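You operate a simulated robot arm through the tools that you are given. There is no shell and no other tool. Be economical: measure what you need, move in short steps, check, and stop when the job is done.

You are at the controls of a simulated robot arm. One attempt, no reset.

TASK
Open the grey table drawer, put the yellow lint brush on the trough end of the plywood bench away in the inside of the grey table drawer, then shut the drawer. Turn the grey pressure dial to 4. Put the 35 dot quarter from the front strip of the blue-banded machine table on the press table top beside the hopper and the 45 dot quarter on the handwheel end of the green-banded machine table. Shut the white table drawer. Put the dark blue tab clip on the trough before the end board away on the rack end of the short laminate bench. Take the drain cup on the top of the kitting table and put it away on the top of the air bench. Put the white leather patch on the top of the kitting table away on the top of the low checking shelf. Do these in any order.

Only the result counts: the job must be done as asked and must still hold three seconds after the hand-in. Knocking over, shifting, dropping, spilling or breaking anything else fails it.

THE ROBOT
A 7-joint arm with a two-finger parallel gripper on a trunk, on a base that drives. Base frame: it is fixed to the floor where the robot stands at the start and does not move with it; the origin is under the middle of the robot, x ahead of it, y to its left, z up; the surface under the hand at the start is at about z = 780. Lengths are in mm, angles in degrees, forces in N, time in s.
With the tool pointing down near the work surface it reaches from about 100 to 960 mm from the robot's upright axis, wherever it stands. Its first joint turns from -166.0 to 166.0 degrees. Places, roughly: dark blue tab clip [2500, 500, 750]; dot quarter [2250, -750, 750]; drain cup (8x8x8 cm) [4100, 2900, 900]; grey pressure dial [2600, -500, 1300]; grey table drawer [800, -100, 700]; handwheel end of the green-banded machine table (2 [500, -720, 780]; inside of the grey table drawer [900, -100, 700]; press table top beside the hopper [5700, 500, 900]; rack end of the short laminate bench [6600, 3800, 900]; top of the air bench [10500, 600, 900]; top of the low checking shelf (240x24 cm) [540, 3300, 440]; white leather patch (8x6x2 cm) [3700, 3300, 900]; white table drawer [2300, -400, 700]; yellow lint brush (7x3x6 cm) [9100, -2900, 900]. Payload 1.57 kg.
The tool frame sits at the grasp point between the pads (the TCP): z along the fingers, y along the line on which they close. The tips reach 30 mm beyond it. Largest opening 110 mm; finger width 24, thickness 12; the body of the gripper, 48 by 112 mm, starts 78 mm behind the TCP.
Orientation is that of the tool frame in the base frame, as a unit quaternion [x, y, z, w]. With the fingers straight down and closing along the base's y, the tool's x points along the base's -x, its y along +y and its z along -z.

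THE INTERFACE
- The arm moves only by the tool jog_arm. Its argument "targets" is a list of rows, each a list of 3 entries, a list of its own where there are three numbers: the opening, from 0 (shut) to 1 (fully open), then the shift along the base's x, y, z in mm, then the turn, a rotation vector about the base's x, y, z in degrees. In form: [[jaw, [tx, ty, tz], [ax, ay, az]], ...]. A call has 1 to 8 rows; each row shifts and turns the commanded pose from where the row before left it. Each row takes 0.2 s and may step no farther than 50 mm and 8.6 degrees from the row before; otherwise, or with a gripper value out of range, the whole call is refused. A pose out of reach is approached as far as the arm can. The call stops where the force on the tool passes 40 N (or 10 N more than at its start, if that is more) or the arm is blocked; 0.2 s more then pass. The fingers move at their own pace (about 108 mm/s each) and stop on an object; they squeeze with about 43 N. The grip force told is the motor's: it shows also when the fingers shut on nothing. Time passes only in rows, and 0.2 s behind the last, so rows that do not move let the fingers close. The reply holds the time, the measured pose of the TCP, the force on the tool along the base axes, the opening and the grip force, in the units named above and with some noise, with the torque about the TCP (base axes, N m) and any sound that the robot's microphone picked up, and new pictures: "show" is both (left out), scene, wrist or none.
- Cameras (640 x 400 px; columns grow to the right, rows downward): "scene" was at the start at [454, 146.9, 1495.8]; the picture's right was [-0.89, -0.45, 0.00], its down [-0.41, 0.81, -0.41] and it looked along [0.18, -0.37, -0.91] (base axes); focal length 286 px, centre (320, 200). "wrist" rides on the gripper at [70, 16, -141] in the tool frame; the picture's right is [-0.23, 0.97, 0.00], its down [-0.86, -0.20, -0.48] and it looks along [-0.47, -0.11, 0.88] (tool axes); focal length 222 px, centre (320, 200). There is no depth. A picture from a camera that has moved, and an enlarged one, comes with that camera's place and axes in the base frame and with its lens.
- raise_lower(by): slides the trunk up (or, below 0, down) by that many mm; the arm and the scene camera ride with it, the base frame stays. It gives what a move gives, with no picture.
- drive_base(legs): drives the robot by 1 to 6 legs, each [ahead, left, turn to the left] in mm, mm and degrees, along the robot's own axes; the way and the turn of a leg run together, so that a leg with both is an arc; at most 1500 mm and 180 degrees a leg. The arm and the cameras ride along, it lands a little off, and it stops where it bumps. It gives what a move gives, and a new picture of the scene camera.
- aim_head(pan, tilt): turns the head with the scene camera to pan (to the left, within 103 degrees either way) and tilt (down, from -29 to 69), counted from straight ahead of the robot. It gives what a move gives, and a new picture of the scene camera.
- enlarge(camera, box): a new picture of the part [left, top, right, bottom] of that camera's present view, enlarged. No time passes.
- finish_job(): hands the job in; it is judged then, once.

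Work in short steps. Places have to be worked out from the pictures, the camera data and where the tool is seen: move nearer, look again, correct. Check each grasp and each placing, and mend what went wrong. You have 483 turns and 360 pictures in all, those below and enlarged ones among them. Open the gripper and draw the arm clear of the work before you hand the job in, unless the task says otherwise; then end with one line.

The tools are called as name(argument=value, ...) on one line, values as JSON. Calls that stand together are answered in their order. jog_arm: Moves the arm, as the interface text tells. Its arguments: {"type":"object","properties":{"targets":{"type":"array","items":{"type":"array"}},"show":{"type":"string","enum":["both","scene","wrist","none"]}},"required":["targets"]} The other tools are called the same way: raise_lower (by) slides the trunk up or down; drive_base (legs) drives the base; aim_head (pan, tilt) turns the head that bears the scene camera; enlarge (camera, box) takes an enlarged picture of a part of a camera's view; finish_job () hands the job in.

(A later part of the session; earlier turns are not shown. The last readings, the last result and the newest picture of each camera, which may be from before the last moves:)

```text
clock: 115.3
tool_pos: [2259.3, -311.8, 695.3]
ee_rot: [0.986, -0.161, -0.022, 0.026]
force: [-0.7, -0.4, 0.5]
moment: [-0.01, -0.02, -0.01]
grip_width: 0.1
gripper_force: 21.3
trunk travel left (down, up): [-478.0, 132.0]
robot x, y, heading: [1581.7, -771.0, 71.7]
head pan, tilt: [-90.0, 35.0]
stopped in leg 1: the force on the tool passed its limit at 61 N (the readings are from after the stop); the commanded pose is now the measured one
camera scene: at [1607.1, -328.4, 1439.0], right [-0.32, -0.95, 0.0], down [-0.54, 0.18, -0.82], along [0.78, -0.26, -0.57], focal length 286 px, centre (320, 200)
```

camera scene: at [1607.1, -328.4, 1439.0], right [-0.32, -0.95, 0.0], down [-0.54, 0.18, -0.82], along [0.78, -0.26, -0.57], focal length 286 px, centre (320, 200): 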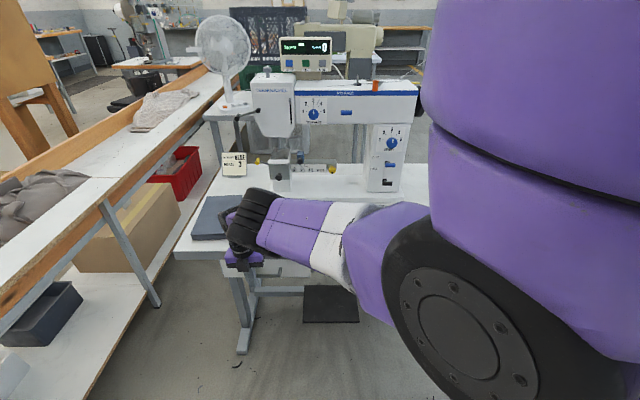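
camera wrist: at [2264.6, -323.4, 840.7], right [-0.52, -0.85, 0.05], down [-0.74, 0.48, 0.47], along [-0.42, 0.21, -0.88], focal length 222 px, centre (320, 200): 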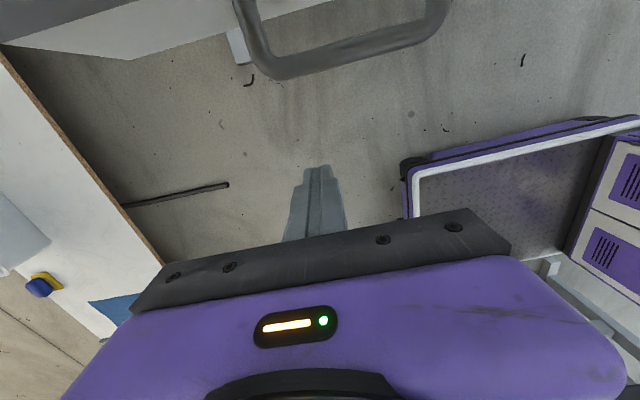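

The drawer is against its hard stop — shut. I back off, raise the trunk and check.

drive_base(legs=[[0, 120, 0]])

raise_lower(by=110)

jog_arm(targets=[[0, [0, 0, 40], [0, 0, 0]], [0, [0, 0, 40], [0, 0, 0]], [0, [0, 0, 30], [0, 0, 0]]], show="wrist")

```text
clock: 116.6
tool_pos: [2146.7, -274.0, 694.8]
ee_rot: [0.986, -0.161, -0.021, 0.027]
force: [0.4, 0.0, -0.1]
moment: [0.05, 0.04, 0.01]
grip_width: 0.3
gripper_force: 21.9
trunk travel left (down, up): [-478.0, 132.0]
robot x, y, heading: [1465.4, -729.2, 71.8]
head pan, tilt: [-90.0, 35.0]
camera scene: at [1493.7, -290.7, 1439.1], right [-0.32, -0.95, 0.0], down [-0.54, 0.18, -0.82], along [0.78, -0.26, -0.57], focal length 286 px, centre (320, 200)
```

scene: 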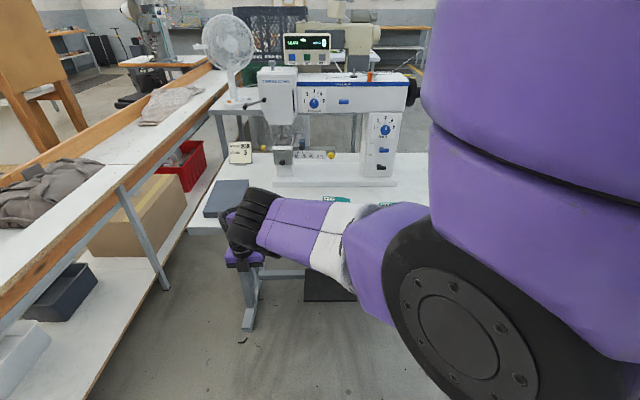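

```text
clock: 118.0
tool_pos: [2146.5, -272.8, 804.1]
ee_rot: [0.986, -0.161, -0.021, 0.026]
force: [0.1, 0.6, -0.6]
moment: [0.0, -0.01, 0.0]
grip_width: 0.0
gripper_force: 21.1
trunk travel left (down, up): [-588.0, 22.0]
robot x, y, heading: [1464.6, -730.6, 71.4]
head pan, tilt: [-90.0, 35.0]
```

```text
clock: 118.8
tool_pos: [2190.4, -261.3, 895.3]
ee_rot: [0.986, -0.161, -0.023, 0.027]
force: [0.0, 0.3, -0.3]
moment: [0.01, -0.02, -0.02]
grip_width: 0.2
gripper_force: 21.3
out of reach, approached as far as the arm can: row 1, 2, 3
trunk travel left (down, up): [-588.0, 22.0]
robot x, y, heading: [1465.6, -730.8, 71.5]
head pan, tilt: [-90.0, 35.0]
camera wrist: at [2258.2, -292.3, 1034.2], right [-0.52, -0.85, 0.07], down [-0.72, 0.48, 0.5], along [-0.45, 0.21, -0.87], focal length 222 px, centre (320, 200)
```

wrist: 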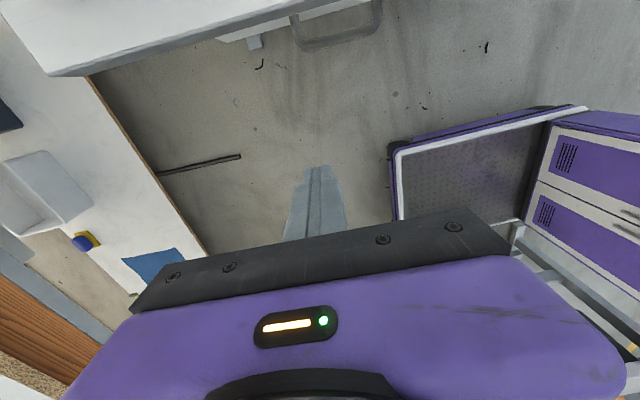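

The drawer front looks flush. Next the tokens: I turn the tool back -90° (into mid-range) while bringing the hand back along the table front.

jog_arm(targets=[[0, [-9, -26, 0], [0, 0, -8.3]], [0, [-9, -26, 0], [0, 0, -8.3]], [0, [-9, -26, 0], [0, 0, -8.3]], [0, [-9, -26, 0], [0, 0, -8.3]], [0, [-9, -26, 0], [0, 0, -8.3]], [0, [-9, -26, 0], [0, 0, -8.3]], [0, [-9, -26, 0], [0, 0, -8.3]], [0, [-9, -26, 0], [0, 0, -8.3]]], show="none")

jog_arm(targets=[[0.3, [-9, -26, 0], [0, 0, -8.3]], [0.5, [-9, -26, 0], [0, 0, -8.3]], [0.7, [-9, -26, 0], [0, 0, -7.4]]], show="none")

drive_base(legs=[[380, -130, 0]])

```text
clock: 120.6
tool_pos: [2195.7, -459.2, 857.5]
ee_rot: [0.736, -0.676, -0.033, 0.01]
force: [-0.6, 0.5, 0.1]
moment: [-0.01, -0.03, -0.01]
grip_width: 0.2
gripper_force: 20.8
out of reach, approached as far as the arm can: row 1, 2, 3, 4, 5, 6, 7, 8
trunk travel left (down, up): [-588.0, 22.0]
robot x, y, heading: [1464.1, -733.2, 71.5]
head pan, tilt: [-90.0, 35.0]
```

```text
clock: 121.4
tool_pos: [2185.8, -540.4, 848.3]
ee_rot: [-0.58, 0.814, 0.035, -0.005]
force: [-0.2, 0.7, -0.8]
moment: [0.01, 0.01, -0.02]
grip_width: 76.8
gripper_force: 0.1
out of reach, approached as far as the arm can: row 1, 2, 3
trunk travel left (down, up): [-588.0, 22.0]
robot x, y, heading: [1468.4, -734.6, 71.7]
head pan, tilt: [-90.0, 35.0]
```

```text
clock: 123.9
tool_pos: [2428.4, -220.0, 847.8]
ee_rot: [-0.58, 0.814, 0.036, -0.006]
force: [-0.6, -0.1, -0.5]
moment: [0.0, -0.01, 0.01]
grip_width: 77.0
gripper_force: 0.0
trunk travel left (down, up): [-588.0, 22.0]
robot x, y, heading: [1708.3, -413.2, 71.4]
head pan, tilt: [-90.0, 35.0]
camera scene: at [1735.7, 29.5, 1549.1], right [-0.32, -0.95, 0.0], down [-0.54, 0.18, -0.82], along [0.78, -0.26, -0.57], focal length 286 px, centre (320, 200)
```

scene: 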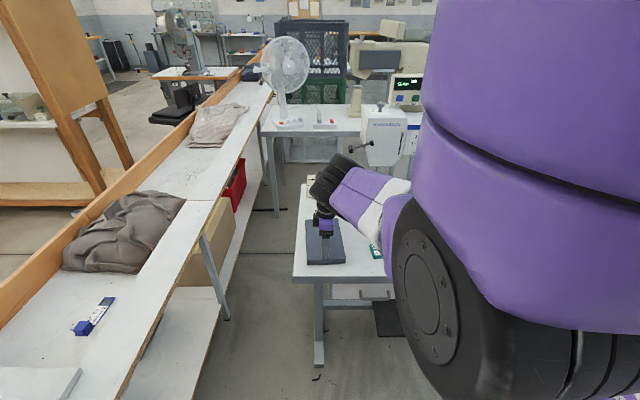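

The hand is now over the dark pad; I move it along to the 45 token and look with the wrist camera.

jog_arm(targets=[[0.7, [-5, -30, 15], [0, 0, 0]], [0.7, [-10, -40, 15], [0, 0, 0]], [0.7, [-10, -40, 10], [0, 0, 0]], [0.7, [-10, -40, 0], [0, 0, 0]]], show="wrist")

```text
clock: 124.9
tool_pos: [2403.2, -371.4, 885.0]
ee_rot: [-0.582, 0.813, 0.036, -0.005]
force: [0.4, 0.0, -0.3]
moment: [-0.05, -0.03, 0.0]
grip_width: 76.9
gripper_force: 0.1
out of reach, approached as far as the arm can: row 1, 2
trunk travel left (down, up): [-588.0, 22.0]
robot x, y, heading: [1706.5, -409.3, 71.8]
head pan, tilt: [-90.0, 35.0]
camera wrist: at [2371.7, -439.2, 1024.5], right [-0.85, 0.53, 0.07], down [0.49, 0.72, 0.49], along [0.21, 0.45, -0.87], focal length 222 px, centre (320, 200)
```

wrist: 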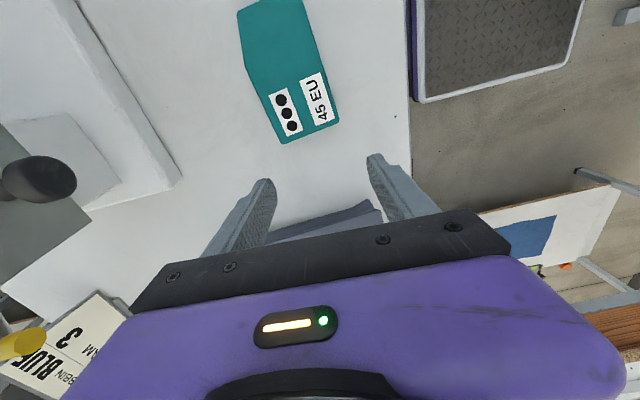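

The 45 token is about 98×59 mm centred near (2382, -451). I straighten the tool and go above it.

jog_arm(targets=[[0.85, [-7, -27, 0], [-1.5, -1.5, 0]], [0.85, [-7, -27, 0], [-1.5, -1.4, 0]], [0.85, [-7, -26, -15], [0, 0, 0]]], show="wrist")

```text
clock: 125.7
tool_pos: [2374.6, -447.9, 867.9]
ee_rot: [-0.581, 0.814, -0.001, 0.0]
force: [-0.4, -0.2, 0.3]
moment: [0.0, 0.04, 0.01]
grip_width: 93.3
gripper_force: 0.1
out of reach, approached as far as the arm can: row 3
trunk travel left (down, up): [-588.0, 22.0]
robot x, y, heading: [1708.6, -412.1, 71.7]
head pan, tilt: [-90.0, 35.0]
camera wrist: at [2335.9, -507.7, 1010.5], right [-0.85, 0.53, 0.0], down [0.46, 0.74, 0.48], along [0.26, 0.41, -0.88], focal length 222 px, centre (320, 200)
```

wrist: 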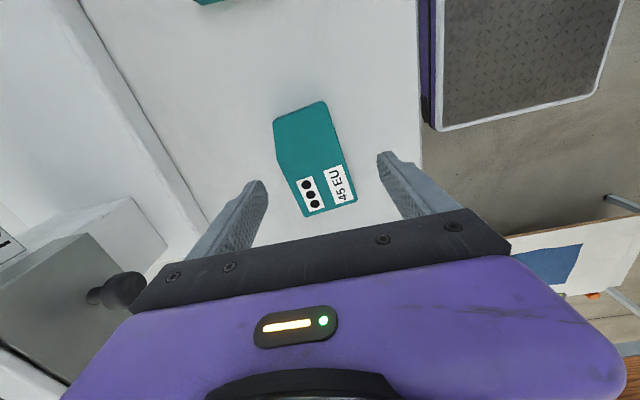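

Token centred between the fingers. I descend onto it.

jog_arm(targets=[[0.85, [2, -1, -19], [0, 0, 0]], [0.85, [2, -1, -19], [0, 0, 0]], [0.85, [0, -1, -16], [0, 0, 0]]], show="wrist")

```text
clock: 126.5
tool_pos: [2359.5, -439.4, 833.6]
ee_rot: [-0.581, 0.814, -0.001, 0.0]
force: [0.1, -0.1, 0.0]
moment: [-0.03, 0.01, 0.0]
grip_width: 93.4
gripper_force: 0.1
out of reach, approached as far as the arm can: row 1, 2, 3
trunk travel left (down, up): [-588.0, 22.0]
robot x, y, heading: [1705.0, -410.9, 71.9]
head pan, tilt: [-90.0, 35.0]
camera wrist: at [2322.4, -499.7, 975.0], right [-0.85, 0.53, 0.0], down [0.47, 0.74, 0.48], along [0.26, 0.4, -0.88], focal length 222 px, centre (320, 200)
```

wrist: 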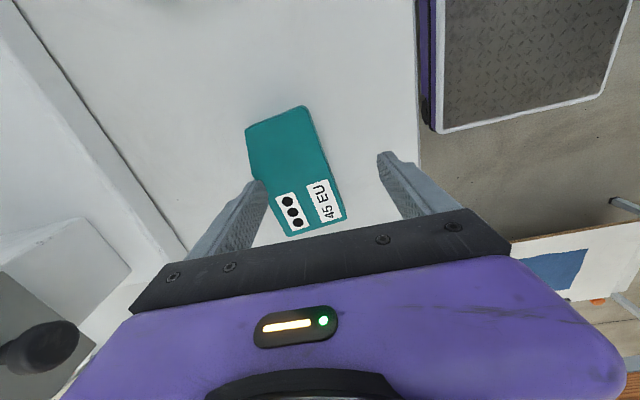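

The arm keeps hitting limits in this posture, but the base and trunk give clean straight motion. I shift the base 22 mm right and 5 back, then recheck.

drive_base(legs=[[-4, -22, 0]])

jog_arm(targets=[[0.85, [0, 0, 0], [0, 0, 0]]], show="wrist")

```text
clock: 127.3
tool_pos: [2379.8, -449.7, 833.8]
ee_rot: [-0.582, 0.814, 0.0, 0.001]
force: [-0.3, 0.0, 0.4]
moment: [0.03, 0.0, 0.01]
grip_width: 93.6
gripper_force: 0.0
trunk travel left (down, up): [-588.0, 22.0]
robot x, y, heading: [1729.0, -420.6, 71.7]
head pan, tilt: [-90.0, 35.0]
camera scene: at [1755.3, 18.9, 1549.1], right [-0.32, -0.95, 0.0], down [-0.54, 0.18, -0.82], along [0.78, -0.26, -0.57], focal length 286 px, centre (320, 200)
```

scene: 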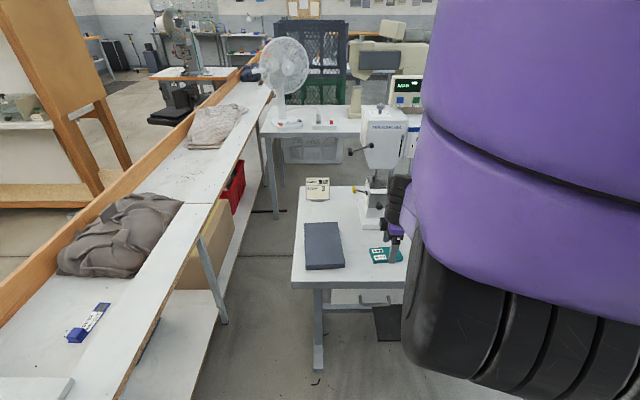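

```text
clock: 127.7
tool_pos: [2379.8, -450.1, 833.6]
ee_rot: [-0.581, 0.814, -0.001, -0.001]
force: [-0.1, -0.6, 0.5]
moment: [0.0, -0.01, -0.01]
grip_width: 93.2
gripper_force: 0.1
trunk travel left (down, up): [-588.0, 22.0]
robot x, y, heading: [1725.3, -421.9, 71.7]
head pan, tilt: [-90.0, 35.0]
camera wrist: at [2342.1, -510.5, 975.2], right [-0.85, 0.53, 0.0], down [0.47, 0.74, 0.48], along [0.26, 0.41, -0.88], focal length 222 px, centre (320, 200)
```

wrist: 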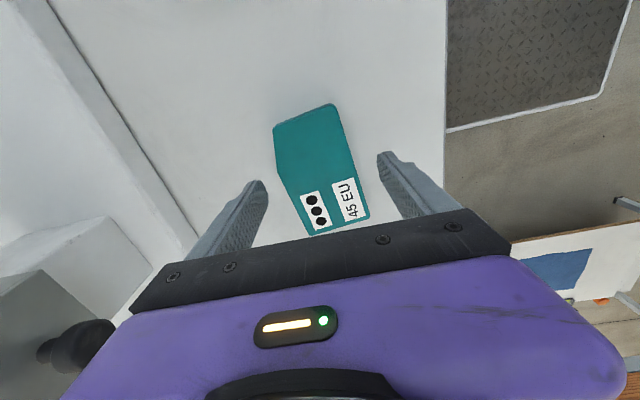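

Aligned. I lower the trunk 20 mm and close.

raise_lower(by=-20)

jog_arm(targets=[[0.4, [0, 0, 0], [0, 0, 0]], [0.2, [0, 0, 0], [0, 0, 0]], [0.2, [0, 0, 0], [0, 0, 0]]], show="wrist")

```text
clock: 128.4
tool_pos: [2380.1, -449.7, 813.3]
ee_rot: [-0.581, 0.814, -0.001, 0.001]
force: [-0.4, 0.7, -1.0]
moment: [-0.02, -0.03, 0.03]
grip_width: 93.6
gripper_force: 0.1
trunk travel left (down, up): [-568.0, 42.0]
robot x, y, heading: [1728.0, -422.8, 71.7]
head pan, tilt: [-90.0, 35.0]
```

```text
clock: 129.2
tool_pos: [2380.6, -450.5, 812.6]
ee_rot: [-0.582, 0.814, -0.001, 0.001]
force: [-0.2, 0.1, 1.1]
moment: [0.1, -0.05, 0.04]
grip_width: 64.8
gripper_force: 42.9
trunk travel left (down, up): [-568.0, 42.0]
robot x, y, heading: [1726.7, -419.8, 71.9]
head pan, tilt: [-90.0, 35.0]
camera wrist: at [2342.1, -510.5, 955.4], right [-0.85, 0.53, 0.0], down [0.47, 0.74, 0.48], along [0.26, 0.41, -0.88], focal length 222 px, centre (320, 200)
```

wrist: 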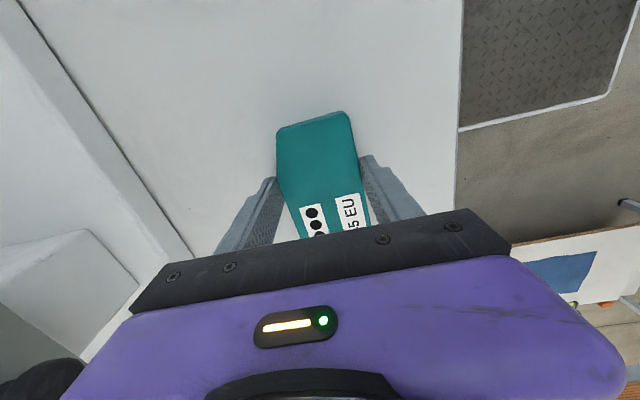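

Gripped (64.8 mm wide). I lift with the trunk and check the token stays.

raise_lower(by=40)

jog_arm(targets=[[0.2, [0, 0, 20], [0, 0, 0]], [0.2, [0, 0, 20], [0, 0, 0]]], show="wrist")

```text
clock: 130.0
tool_pos: [2379.6, -449.4, 854.6]
ee_rot: [-0.581, 0.814, -0.001, 0.001]
force: [0.0, -0.8, 0.6]
moment: [-0.02, -0.02, 0.0]
grip_width: 22.0
gripper_force: 0.1
trunk travel left (down, up): [-608.0, 2.0]
robot x, y, heading: [1727.9, -423.5, 71.4]
head pan, tilt: [-90.0, 35.0]
```

```text
clock: 130.6
tool_pos: [2391.6, -457.6, 887.0]
ee_rot: [-0.58, 0.815, 0.0, 0.0]
force: [0.1, -0.2, 0.2]
moment: [-0.03, 0.02, 0.04]
grip_width: 21.6
gripper_force: 0.0
out of reach, approached as far as the arm can: row 1, 2
trunk travel left (down, up): [-608.0, 2.0]
robot x, y, heading: [1728.1, -421.1, 71.8]
head pan, tilt: [-90.0, 35.0]
camera wrist: at [2353.6, -517.6, 1029.1], right [-0.85, 0.53, 0.0], down [0.47, 0.74, 0.48], along [0.25, 0.41, -0.88], focal length 222 px, centre (320, 200)
```

wrist: 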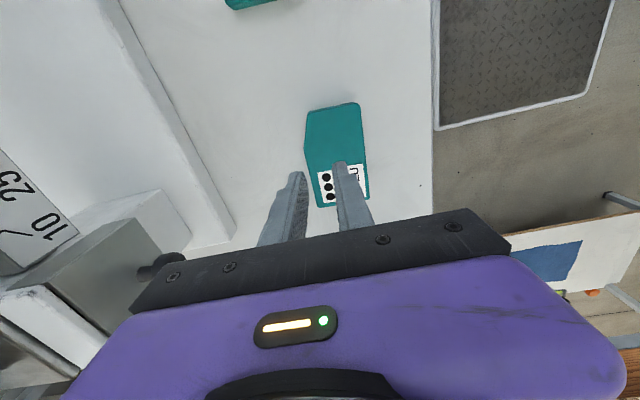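

It slipped: the tips only caught the rounded top edge, so the table is lower than I took. I reopen, re-centre and will go lower.

jog_arm(targets=[[0.85, [-6, 5, -10], [0, 0, 0]], [0.85, [-6, 5, -10], [0, 0, 0]], [0.85, [0, 0, 0], [0, 0, 0]]], show="wrist")

```text
clock: 131.4
tool_pos: [2383.1, -449.4, 864.9]
ee_rot: [-0.582, 0.813, 0.0, 0.0]
force: [-1.1, -0.4, 0.4]
moment: [0.0, 0.05, -0.01]
grip_width: 93.6
gripper_force: 0.1
out of reach, approached as far as the arm can: row 1
trunk travel left (down, up): [-608.0, 2.0]
robot x, y, heading: [1728.4, -419.8, 71.4]
head pan, tilt: [-90.0, 35.0]
camera wrist: at [2345.7, -510.0, 1006.7], right [-0.85, 0.53, 0.0], down [0.47, 0.74, 0.48], along [0.25, 0.41, -0.88], focal length 222 px, centre (320, 200)
```

wrist: 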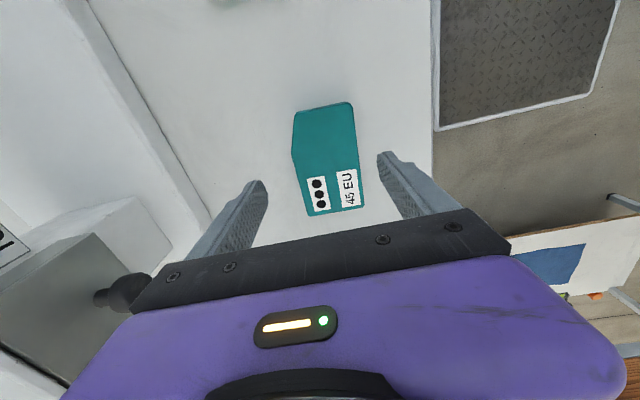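

Token is centred. I lower in steps: 58 mm, then feel for the table.

raise_lower(by=-58)

raise_lower(by=-8)

enlarge(camera="wrist", box=[220, 80, 460, 240])

```text
clock: 132.4
tool_pos: [2384.9, -449.9, 810.3]
ee_rot: [-0.581, 0.814, -0.001, 0.001]
force: [-0.4, 2.5, 32.5]
moment: [0.5, 1.6, -0.27]
grip_width: 93.8
gripper_force: 0.1
trunk travel left (down, up): [-550.0, 60.0]
robot x, y, heading: [1727.8, -419.4, 71.8]
head pan, tilt: [-90.0, 35.0]
```

```text
clock: 132.7
tool_pos: [2386.0, -450.0, 810.7]
ee_rot: [-0.581, 0.814, -0.001, 0.001]
force: [-1.4, 2.5, 8.9]
moment: [0.14, 0.5, -0.15]
grip_width: 95.6
gripper_force: 1.0
trunk travel left (down, up): [-549.0, 61.0]
robot x, y, heading: [1728.6, -425.7, 71.3]
head pan, tilt: [-90.0, 35.0]
stopped: the force on the tool passed its limit at 50 N (the readings are from after the stop); the commanded pose is now the measured one
```

```text
2.50 times, centred on (340, 160) of wrist
camera zoom: at [2347.3, -510.6, 951.7], right [-0.85, 0.53, 0.0], down [0.46, 0.74, 0.48], along [0.26, 0.41, -0.88], focal length 555 px, centre (270, 300)
```

zoom: 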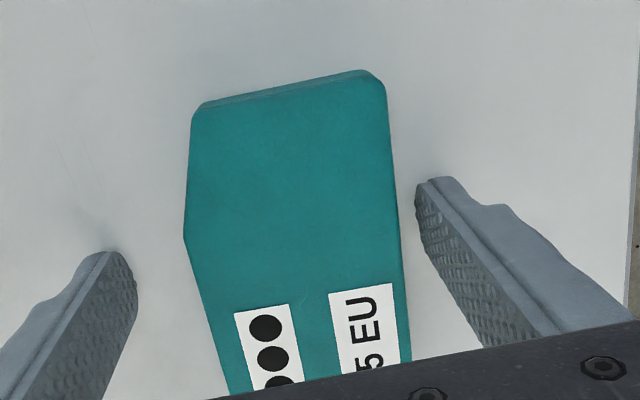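

The table is at 780 after all; the far corner is bevelled, so a finger sat on the bevel. I lift 6 mm, shift 16 mm along the token and grip again.

raise_lower(by=6)

drive_base(legs=[[16, 0, 0]])

jog_arm(targets=[[0.4, [0, 0, 0], [0, 0, 0]], [0, [0, 0, 0], [0, 0, 0]], [0, [0, 0, 0], [0, 0, 0]]], show="wrist")

```text
clock: 133.2
tool_pos: [2385.3, -450.4, 814.9]
ee_rot: [-0.581, 0.814, -0.001, 0.001]
force: [-0.6, 0.4, 0.0]
moment: [-0.01, 0.0, -0.02]
grip_width: 93.3
gripper_force: 0.1
trunk travel left (down, up): [-555.0, 55.0]
robot x, y, heading: [1724.7, -419.6, 71.5]
head pan, tilt: [-90.0, 35.0]
```

```text
clock: 134.0
tool_pos: [2391.1, -434.2, 816.1]
ee_rot: [-0.581, 0.814, -0.002, 0.002]
force: [0.3, 0.3, -0.3]
moment: [0.02, -0.01, -0.01]
grip_width: 93.5
gripper_force: 0.1
trunk travel left (down, up): [-555.0, 55.0]
robot x, y, heading: [1732.2, -406.7, 71.5]
head pan, tilt: [-90.0, 35.0]
camera scene: at [1760.5, 33.9, 1516.8], right [-0.32, -0.95, 0.0], down [-0.54, 0.18, -0.82], along [0.78, -0.26, -0.57], focal length 286 px, centre (320, 200)
```

scene: 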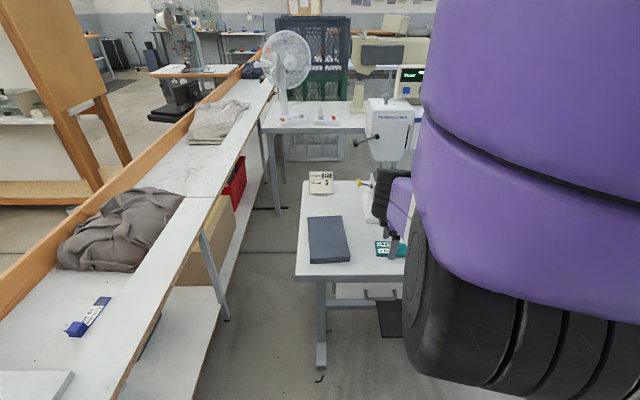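

```text
clock: 134.8
tool_pos: [2389.3, -433.7, 814.9]
ee_rot: [-0.581, 0.814, -0.001, 0.001]
force: [0.7, -0.9, 1.0]
moment: [0.04, 0.03, 0.04]
grip_width: 64.1
gripper_force: 42.9
trunk travel left (down, up): [-555.0, 55.0]
robot x, y, heading: [1733.8, -405.4, 71.3]
head pan, tilt: [-90.0, 35.0]
camera wrist: at [2352.3, -495.5, 957.3], right [-0.85, 0.53, 0.0], down [0.47, 0.74, 0.48], along [0.26, 0.41, -0.88], focal length 222 px, centre (320, 200)
```

wrist: 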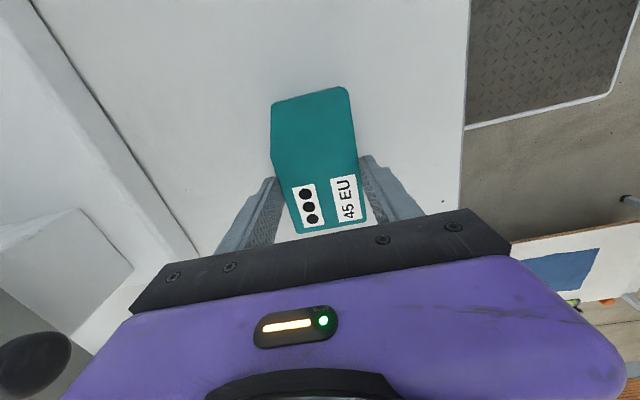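

raise_lower(by=25)

jog_arm(targets=[[0, [0, 0, 0], [0, 0, 0]]], show="wrist")

```text
clock: 135.5
tool_pos: [2390.1, -434.4, 841.4]
ee_rot: [-0.581, 0.814, -0.002, 0.001]
force: [-0.3, -0.3, -1.1]
moment: [-0.01, -0.03, 0.0]
grip_width: 63.8
gripper_force: 43.2
trunk travel left (down, up): [-580.0, 30.0]
robot x, y, heading: [1736.0, -407.1, 71.6]
head pan, tilt: [-90.0, 35.0]
```

```text
clock: 135.9
tool_pos: [2390.1, -434.7, 840.6]
ee_rot: [-0.58, 0.814, -0.001, 0.001]
force: [-0.4, -0.5, -0.3]
moment: [0.01, -0.01, 0.01]
grip_width: 63.8
gripper_force: 43.0
trunk travel left (down, up): [-580.0, 30.0]
robot x, y, heading: [1731.2, -409.1, 71.7]
head pan, tilt: [-90.0, 35.0]
camera wrist: at [2352.3, -495.4, 982.2], right [-0.85, 0.53, 0.0], down [0.47, 0.74, 0.48], along [0.26, 0.41, -0.88], focal length 222 px, centre (320, 200)
```

wrist: 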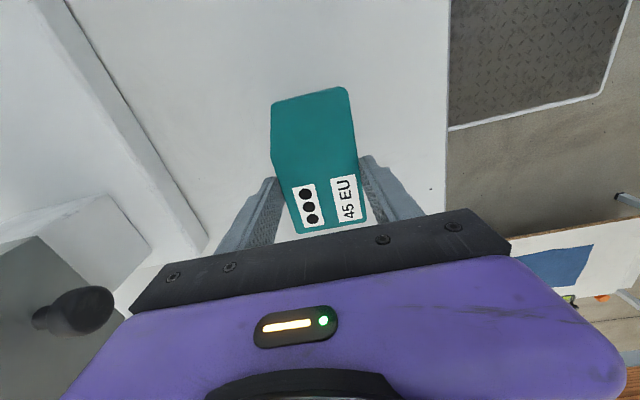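

The token is held. I raise further, strafe clear of the table and reverse out of the gap.

raise_lower(by=28)

drive_base(legs=[[0, 230, 0], [-1350, 0, 0]])

```text
clock: 136.6
tool_pos: [2390.2, -435.6, 869.3]
ee_rot: [-0.58, 0.814, -0.002, 0.001]
force: [0.1, -0.2, -0.4]
moment: [-0.03, 0.0, -0.03]
grip_width: 63.6
gripper_force: 43.4
trunk travel left (down, up): [-608.0, 2.0]
robot x, y, heading: [1732.3, -405.0, 71.5]
head pan, tilt: [-90.0, 35.0]
```

```text
clock: 144.7
tool_pos: [1743.6, -1647.6, 869.4]
ee_rot: [-0.579, 0.815, -0.001, 0.001]
force: [0.3, 0.0, -1.0]
moment: [0.01, 0.02, 0.03]
grip_width: 63.9
gripper_force: 43.4
trunk travel left (down, up): [-608.0, 2.0]
robot x, y, heading: [1081.7, -1616.3, 71.7]
head pan, tilt: [-90.0, 35.0]
camera scene: at [1115.3, -1176.0, 1569.7], right [-0.32, -0.95, 0.0], down [-0.54, 0.18, -0.82], along [0.78, -0.26, -0.57], focal length 286 px, centre (320, 200)
```

scene: 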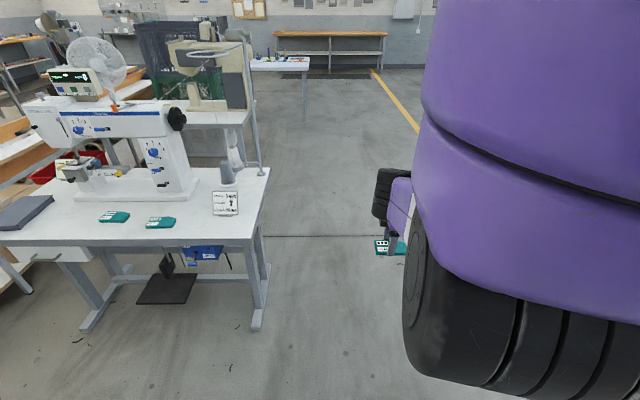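

I turn left 90°, keep clear of the tall thread stand by driving further out, then come up to the free front corner of the green table's right end.

drive_base(legs=[[0, 0, 89.7], [0, 350, 0], [650, 0, 0]])

jog_arm(targets=[[0, [0, 0, 0], [0, 0, 0]]], show="wrist")

```text
clock: 154.1
tool_pos: [386.9, -1077.8, 869.4]
ee_rot: [0.985, -0.171, 0.001, -0.002]
force: [0.9, -0.1, -0.6]
moment: [-0.02, 0.03, -0.01]
grip_width: 63.6
gripper_force: 43.4
trunk travel left (down, up): [-608.0, 2.0]
robot x, y, heading: [351.2, -1734.4, 160.7]
head pan, tilt: [-90.0, 35.0]
camera scene: at [-90.1, -1701.0, 1569.8], right [0.94, -0.33, 0.0], down [-0.19, -0.54, -0.82], along [0.27, 0.77, -0.57], focal length 286 px, centre (320, 200)
```

scene: 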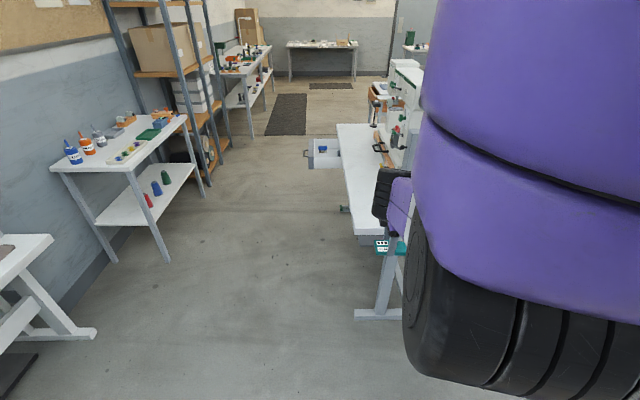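

```text
clock: 154.4
tool_pos: [387.3, -1079.0, 868.7]
ee_rot: [0.985, -0.171, 0.0, -0.001]
force: [0.6, -0.9, -0.8]
moment: [0.02, -0.01, 0.0]
grip_width: 63.5
gripper_force: 42.8
trunk travel left (down, up): [-608.0, 2.0]
robot x, y, heading: [346.6, -1734.9, 160.9]
head pan, tilt: [-90.0, 35.0]
camera wrist: at [447.0, -1117.6, 1010.2], right [-0.54, -0.84, 0.0], down [-0.74, 0.48, 0.48], along [-0.4, 0.26, -0.88], focal length 222 px, centre (320, 200)
```

wrist: 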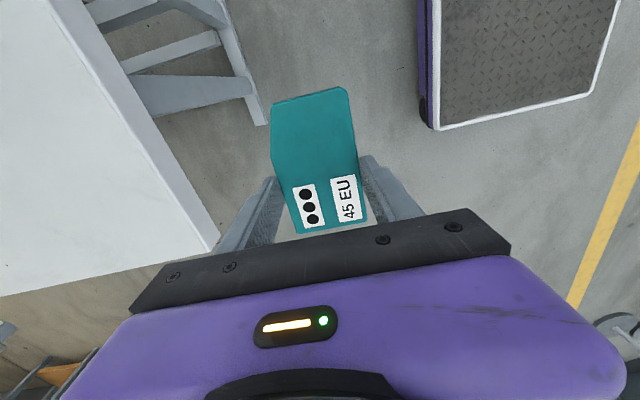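

The table's front-right corner is at about U=633, E=-724 in the aisle frame; I strafe 340 mm right to put the token over the free corner area.

drive_base(legs=[[-10, -340, 0]])

jog_arm(targets=[[0, [0, 0, 0], [0, 0, 0]]], show="wrist")

```text
clock: 156.7
tool_pos: [506.7, -759.6, 868.7]
ee_rot: [0.985, -0.172, 0.0, -0.002]
force: [0.4, -0.4, -1.3]
moment: [0.03, -0.01, -0.02]
grip_width: 63.4
gripper_force: 43.6
trunk travel left (down, up): [-608.0, 2.0]
robot x, y, heading: [471.6, -1417.9, 161.0]
head pan, tilt: [-90.0, 35.0]
camera scene: at [30.5, -1383.7, 1569.7], right [0.95, -0.33, 0.0], down [-0.19, -0.54, -0.82], along [0.27, 0.77, -0.57], focal length 286 px, centre (320, 200)
```

scene: 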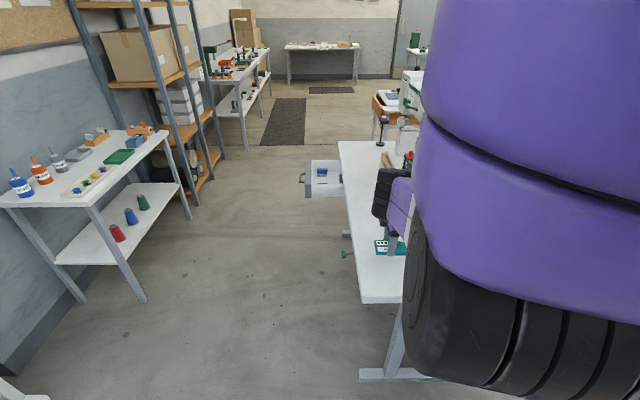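

```text
clock: 157.1
tool_pos: [506.2, -759.2, 869.3]
ee_rot: [0.985, -0.171, -0.001, -0.001]
force: [0.7, -0.4, -0.5]
moment: [-0.02, 0.03, 0.01]
grip_width: 63.8
gripper_force: 43.2
trunk travel left (down, up): [-608.0, 2.0]
robot x, y, heading: [473.4, -1417.6, 161.0]
head pan, tilt: [-90.0, 35.0]
camera wrist: at [566.9, -799.4, 1010.1], right [-0.54, -0.84, 0.0], down [-0.74, 0.47, 0.48], along [-0.4, 0.26, -0.88], focal length 222 px, centre (320, 200)
```

wrist: 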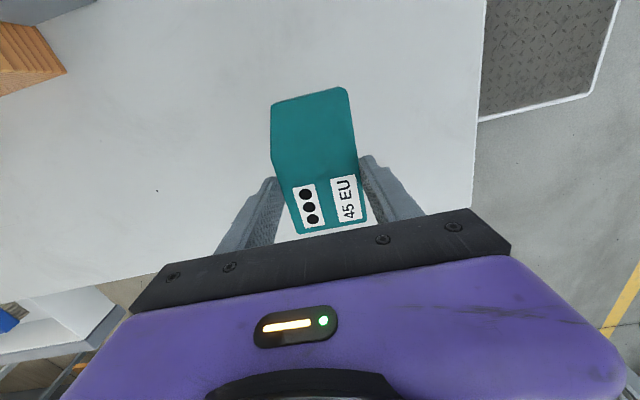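

The spot is free table. I lower until the token touches.

raise_lower(by=-50)

raise_lower(by=-5)

```text
clock: 158.0
tool_pos: [505.6, -760.8, 818.7]
ee_rot: [0.985, -0.172, 0.001, -0.002]
force: [-0.8, 0.5, 0.2]
moment: [0.04, -0.01, 0.02]
grip_width: 64.1
gripper_force: 43.5
trunk travel left (down, up): [-558.0, 52.0]
robot x, y, heading: [470.0, -1417.9, 160.7]
head pan, tilt: [-90.0, 35.0]
```

```text
clock: 158.5
tool_pos: [507.1, -758.9, 816.1]
ee_rot: [0.985, -0.172, 0.0, -0.002]
force: [-2.2, -4.4, 20.7]
moment: [-0.46, 0.21, -0.01]
grip_width: 63.8
gripper_force: 43.4
trunk travel left (down, up): [-553.0, 57.0]
robot x, y, heading: [470.1, -1419.3, 160.9]
head pan, tilt: [-90.0, 35.0]
```

The token is on the table (contact 20 N). I open the fingers and lift away.

jog_arm(targets=[[0.7, [0, 0, 0], [0, 0, 0]], [0.85, [0, 0, 0], [0, 0, 0]]], show="none")

raise_lower(by=55)

jog_arm(targets=[[0.85, [0, 0, 0], [0, 0, 0]]], show="wrist")

```text
clock: 159.1
tool_pos: [505.9, -760.6, 813.3]
ee_rot: [0.985, -0.171, 0.001, -0.001]
force: [0.3, 0.2, 0.1]
moment: [0.01, -0.03, -0.03]
grip_width: 93.5
gripper_force: 0.1
trunk travel left (down, up): [-553.0, 57.0]
robot x, y, heading: [472.1, -1417.4, 161.0]
head pan, tilt: [-90.0, 35.0]
```

```text
clock: 160.1
tool_pos: [506.0, -761.0, 868.0]
ee_rot: [0.985, -0.171, 0.0, -0.002]
force: [0.7, -0.5, -0.5]
moment: [0.01, 0.0, 0.0]
grip_width: 93.5
gripper_force: 0.1
trunk travel left (down, up): [-608.0, 2.0]
robot x, y, heading: [475.7, -1417.8, 161.1]
head pan, tilt: [-90.0, 35.0]
```

```text
clock: 160.5
tool_pos: [506.1, -761.6, 867.9]
ee_rot: [0.985, -0.171, 0.0, -0.001]
force: [0.3, 0.9, -0.4]
moment: [0.03, -0.02, 0.02]
grip_width: 93.3
gripper_force: 0.0
trunk travel left (down, up): [-608.0, 2.0]
robot x, y, heading: [467.5, -1416.0, 161.0]
head pan, tilt: [-90.0, 35.0]
camera wrist: at [566.8, -799.3, 1010.1], right [-0.54, -0.84, 0.0], down [-0.74, 0.47, 0.48], along [-0.4, 0.26, -0.88], focal length 222 px, centre (320, 200)
```

wrist: 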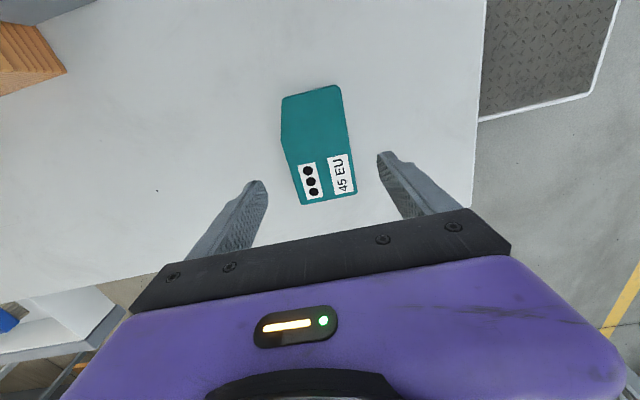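

Placed well. Back to the gap for the dial and the 35 token: I retrace the route in reverse.

drive_base(legs=[[0, 350, 0], [-690, 0, 0], [0, -360, 0], [0, 0, -90]])

```text
clock: 171.9
tool_pos: [1783.9, -1681.4, 868.5]
ee_rot: [-0.572, 0.82, -0.001, 0.001]
force: [-0.1, 0.5, -0.2]
moment: [0.04, -0.04, -0.01]
grip_width: 93.5
gripper_force: 0.0
trunk travel left (down, up): [-608.0, 2.0]
robot x, y, heading: [1127.0, -1641.9, 70.4]
head pan, tilt: [-90.0, 35.0]
camera scene: at [1164.8, -1200.0, 1569.7], right [-0.34, -0.94, 0.0], down [-0.54, 0.19, -0.82], along [0.77, -0.27, -0.57], focal length 286 px, centre (320, 200)
```

scene: 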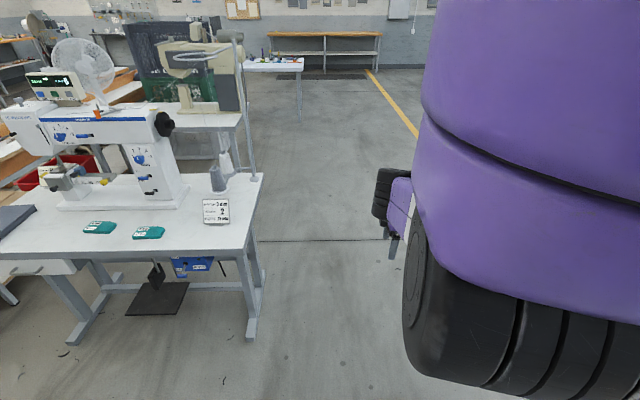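

drive_base(legs=[[0, 95, 0.8], [1450, 0, 0]])

aim_head(pan=-75, tilt=20)

enlarge(camera="scene", box=[220, 150, 420, 275])

```text
clock: 179.8
tool_pos: [2164.1, -279.2, 869.4]
ee_rot: [-0.576, 0.818, -0.002, 0.001]
force: [-0.1, -0.5, -0.1]
moment: [0.02, -0.03, -0.02]
grip_width: 93.3
gripper_force: 0.0
trunk travel left (down, up): [-608.0, 2.0]
robot x, y, heading: [1507.3, -247.5, 70.8]
head pan, tilt: [-90.0, 35.0]
camera scene: at [1540.0, 196.7, 1569.7], right [-0.33, -0.94, 0.0], down [-0.54, 0.19, -0.82], along [0.77, -0.27, -0.57], focal length 286 px, centre (320, 200)
```

scene: 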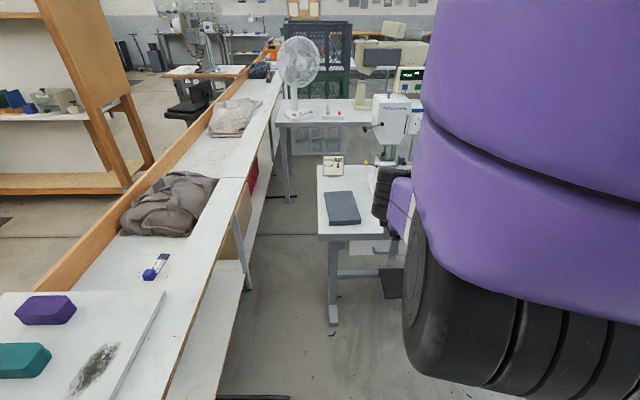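

```text
clock: 180.6
tool_pos: [2164.9, -280.2, 867.7]
ee_rot: [-0.576, 0.818, -0.001, 0.0]
force: [0.2, -0.1, -0.3]
moment: [-0.04, 0.01, 0.01]
grip_width: 93.6
gripper_force: 0.0
trunk travel left (down, up): [-608.0, 2.0]
robot x, y, heading: [1504.3, -245.4, 70.7]
head pan, tilt: [-75.0, 20.0]
camera scene: at [1549.7, 218.8, 1593.5], right [-0.07, -1.0, 0.0], down [-0.34, 0.02, -0.94], along [0.94, -0.07, -0.34], focal length 286 px, centre (320, 200)
```

scene: 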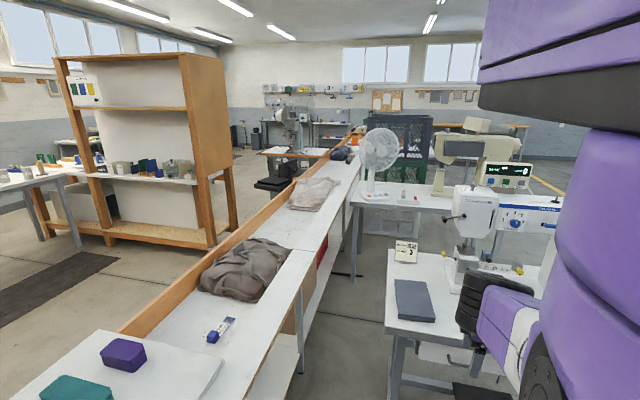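

```text
3.20 times, centred on (320, 212) of scene
camera zoom: at [1549.7, 218.8, 1593.5], right [-0.07, -1.0, 0.0], down [-0.34, 0.02, -0.94], along [0.94, -0.07, -0.34], focal length 915 px, centre (320, 160)
```

zoom: 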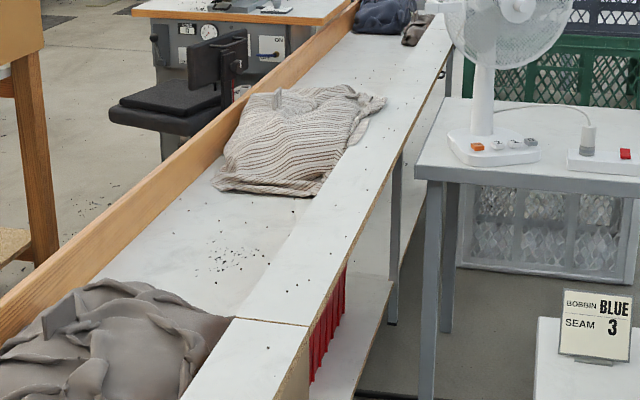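

enlarge(camera="scene", box=[430, 160, 510, 210])

```text
8.00 times, centred on (470, 185) of scene
camera zoom: at [1549.7, 218.8, 1593.5], right [-0.07, -1.0, 0.0], down [-0.34, 0.02, -0.94], along [0.94, -0.07, -0.34], focal length 2288 px, centre (-880, 320)
```

zoom: 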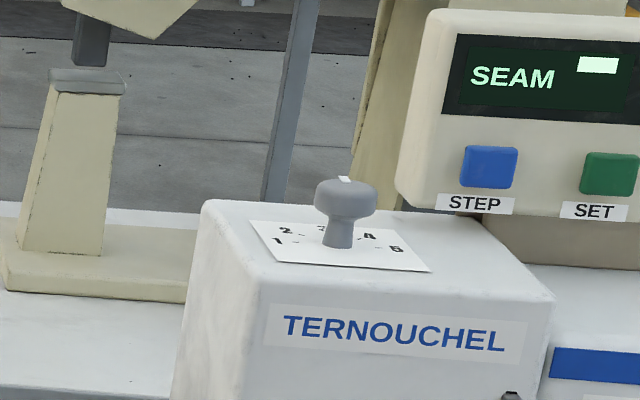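

The grey knob on the head sits near (2597, -474, 1258), pointer apparently at 3. I raise the hand in free space first to see how high it goes.

jog_arm(targets=[[0.85, [10, -4, 48], [0, 0, 0]], [0.85, [10, -4, 48], [0, 0, 0]], [0.85, [10, -4, 48], [0, 0, 0]], [0.85, [10, -4, 48], [0, 0, 0]], [0.85, [10, -4, 48], [0, 0, 0]], [0.85, [10, -4, 48], [0, 0, 0]], [0.85, [10, -4, 48], [0, 0, 0]], [0.85, [10, -4, 48], [0, 0, 0]]], show="scene")

```text
clock: 182.4
tool_pos: [2234.5, -308.4, 1244.6]
ee_rot: [-0.577, 0.817, 0.001, 0.0]
force: [-0.2, -0.9, -0.4]
moment: [0.0, 0.03, -0.01]
grip_width: 93.6
gripper_force: 0.0
out of reach, approached as far as the arm can: row 1, 2, 4, 6, 7, 8
trunk travel left (down, up): [-608.0, 2.0]
robot x, y, heading: [1506.8, -242.2, 70.9]
head pan, tilt: [-75.0, 20.0]
camera scene: at [1550.0, 219.1, 1593.4], right [-0.07, -1.0, 0.0], down [-0.34, 0.02, -0.94], along [0.94, -0.07, -0.34], focal length 286 px, centre (320, 200)
```

scene: 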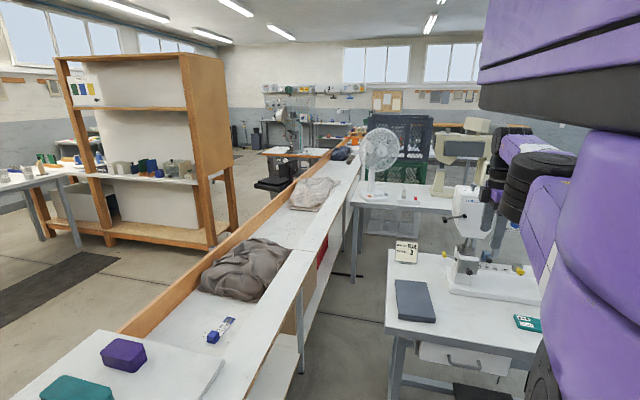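

It reaches 1245. I go on up about 110 mm and outward.

jog_arm(targets=[[0.85, [20, -7, 40], [0, 0, 0]], [0.85, [20, -7, 40], [0, 0, 0]], [0.85, [20, -7, 40], [0, 0, 0]], [0.85, [20, -7, 0], [0, 0, 0]]], show="both")

```text
clock: 183.4
tool_pos: [2225.3, -296.6, 1339.6]
ee_rot: [-0.576, 0.818, 0.0, 0.0]
force: [-0.2, -0.9, -0.3]
moment: [-0.03, -0.01, 0.01]
grip_width: 93.5
gripper_force: 0.0
out of reach, approached as far as the arm can: row 1, 2, 3, 4
trunk travel left (down, up): [-608.0, 2.0]
robot x, y, heading: [1504.8, -242.6, 70.9]
head pan, tilt: [-75.0, 20.0]
camera scene: at [1549.8, 219.0, 1593.5], right [-0.07, -1.0, 0.0], down [-0.34, 0.02, -0.94], along [0.94, -0.07, -0.34], focal length 286 px, centre (320, 200)
camera wrist: at [2187.3, -356.9, 1482.4], right [-0.84, 0.54, 0.0], down [0.47, 0.74, 0.48], along [0.26, 0.4, -0.88], focal length 222 px, centre (320, 200)
```

scene: 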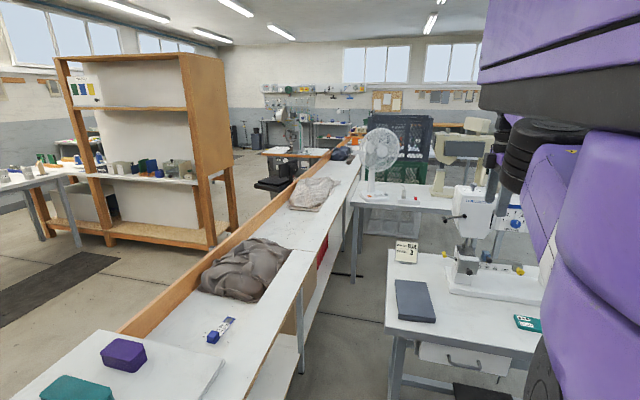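
wrist: 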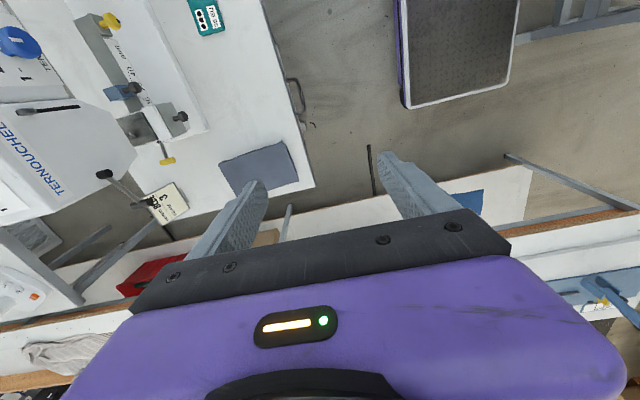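

At this height I can bring the hand over the knob with the base. I strafe 280 mm right and 46 back, then look.

drive_base(legs=[[-46, 0, 0], [0, -280, 0]])

jog_arm(targets=[[0.85, [0, 0, 0], [0, 0, 0]]], show="wrist")

```text
clock: 185.8
tool_pos: [2472.1, -432.7, 1341.1]
ee_rot: [-0.575, 0.818, -0.002, 0.001]
force: [0.7, 0.1, 0.0]
moment: [-0.02, 0.01, -0.01]
grip_width: 93.8
gripper_force: 0.0
trunk travel left (down, up): [-608.0, 2.0]
robot x, y, heading: [1756.4, -381.5, 71.1]
head pan, tilt: [-75.0, 20.0]
camera scene: at [1798.0, 83.7, 1593.6], right [-0.07, -1.0, 0.0], down [-0.34, 0.03, -0.94], along [0.94, -0.07, -0.34], focal length 286 px, centre (320, 200)
```

scene: 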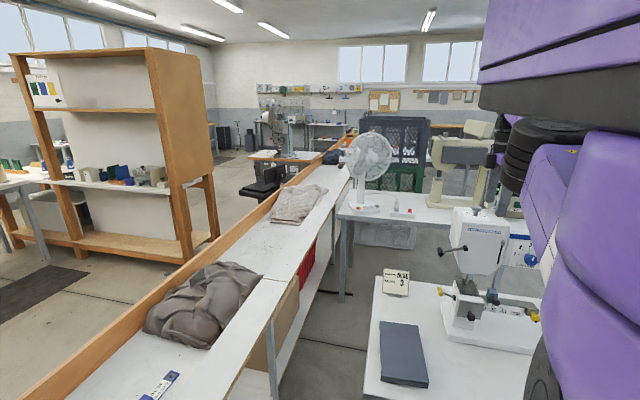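

```text
clock: 186.2
tool_pos: [2473.6, -434.0, 1340.2]
ee_rot: [-0.575, 0.818, -0.001, 0.001]
force: [0.0, 0.3, 0.7]
moment: [-0.01, -0.03, -0.01]
grip_width: 93.5
gripper_force: 0.0
trunk travel left (down, up): [-608.0, 2.0]
robot x, y, heading: [1753.8, -375.9, 70.9]
head pan, tilt: [-75.0, 20.0]
camera wrist: at [2434.4, -494.0, 1482.1], right [-0.84, 0.54, 0.0], down [0.48, 0.74, 0.48], along [0.26, 0.4, -0.88], focal length 222 px, centre (320, 200)
```

wrist: 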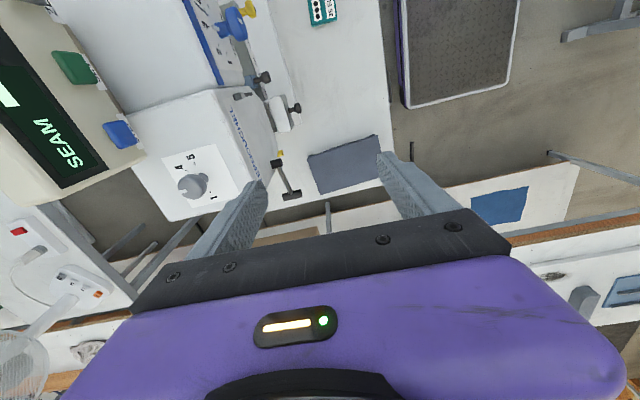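

Knob seen near (2606, -482). I strafe another 105 mm and look down on it.

drive_base(legs=[[0, -105, 0]])

jog_arm(targets=[[0.85, [0, 0, 0], [0, 0, 0]]], show="wrist")

enlarge(camera="wrist", box=[200, 120, 360, 220])

```text
clock: 187.4
tool_pos: [2571.8, -469.0, 1340.5]
ee_rot: [-0.575, 0.818, -0.001, 0.002]
force: [-0.7, 0.4, 0.9]
moment: [0.01, -0.02, -0.02]
grip_width: 93.4
gripper_force: 0.1
trunk travel left (down, up): [-608.0, 2.0]
robot x, y, heading: [1850.9, -413.1, 70.7]
head pan, tilt: [-75.0, 20.0]
camera scene: at [1897.6, 49.0, 1593.5], right [-0.07, -1.0, 0.0], down [-0.34, 0.03, -0.94], along [0.94, -0.07, -0.34], focal length 286 px, centre (320, 200)
```

scene: 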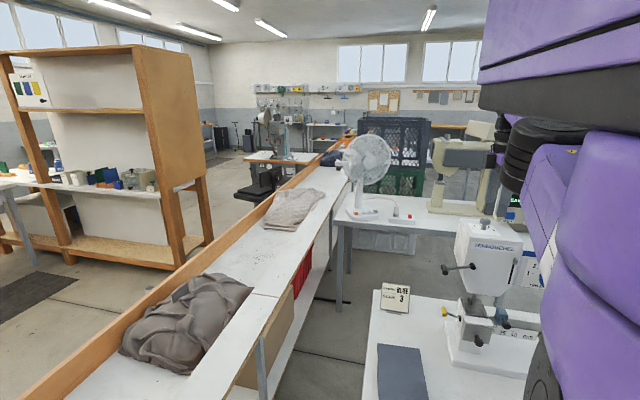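

```text
clock: 187.8
tool_pos: [2573.6, -469.8, 1339.6]
ee_rot: [-0.575, 0.818, -0.001, 0.001]
force: [-0.4, 0.2, 0.0]
moment: [0.03, 0.02, 0.0]
grip_width: 93.7
gripper_force: 0.1
trunk travel left (down, up): [-608.0, 2.0]
robot x, y, heading: [1851.9, -411.5, 70.7]
head pan, tilt: [-75.0, 20.0]
camera wrist: at [2533.6, -529.4, 1482.0], right [-0.84, 0.54, 0.0], down [0.48, 0.74, 0.48], along [0.26, 0.4, -0.88], focal length 222 px, centre (320, 200)
```

wrist: 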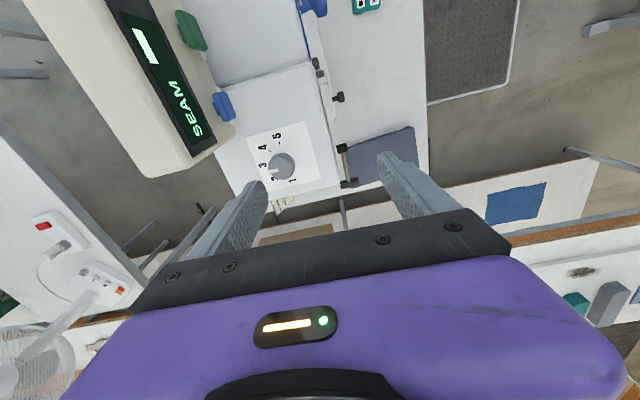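

```text
4.00 times, centred on (280, 170) of wrist
camera zoom: at [2533.6, -529.4, 1482.0], right [-0.84, 0.54, 0.0], down [0.48, 0.74, 0.48], along [0.26, 0.4, -0.88], focal length 888 px, centre (480, 320)
```

zoom: 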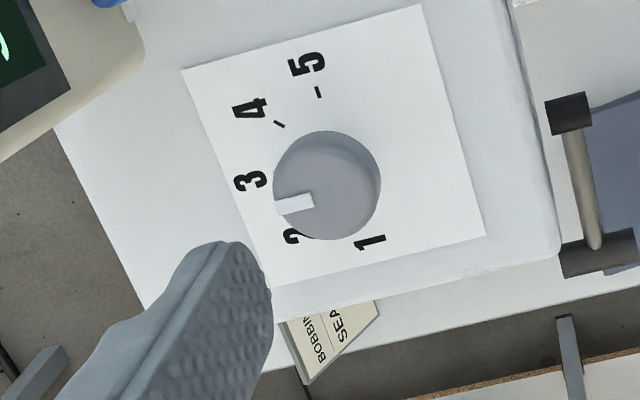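

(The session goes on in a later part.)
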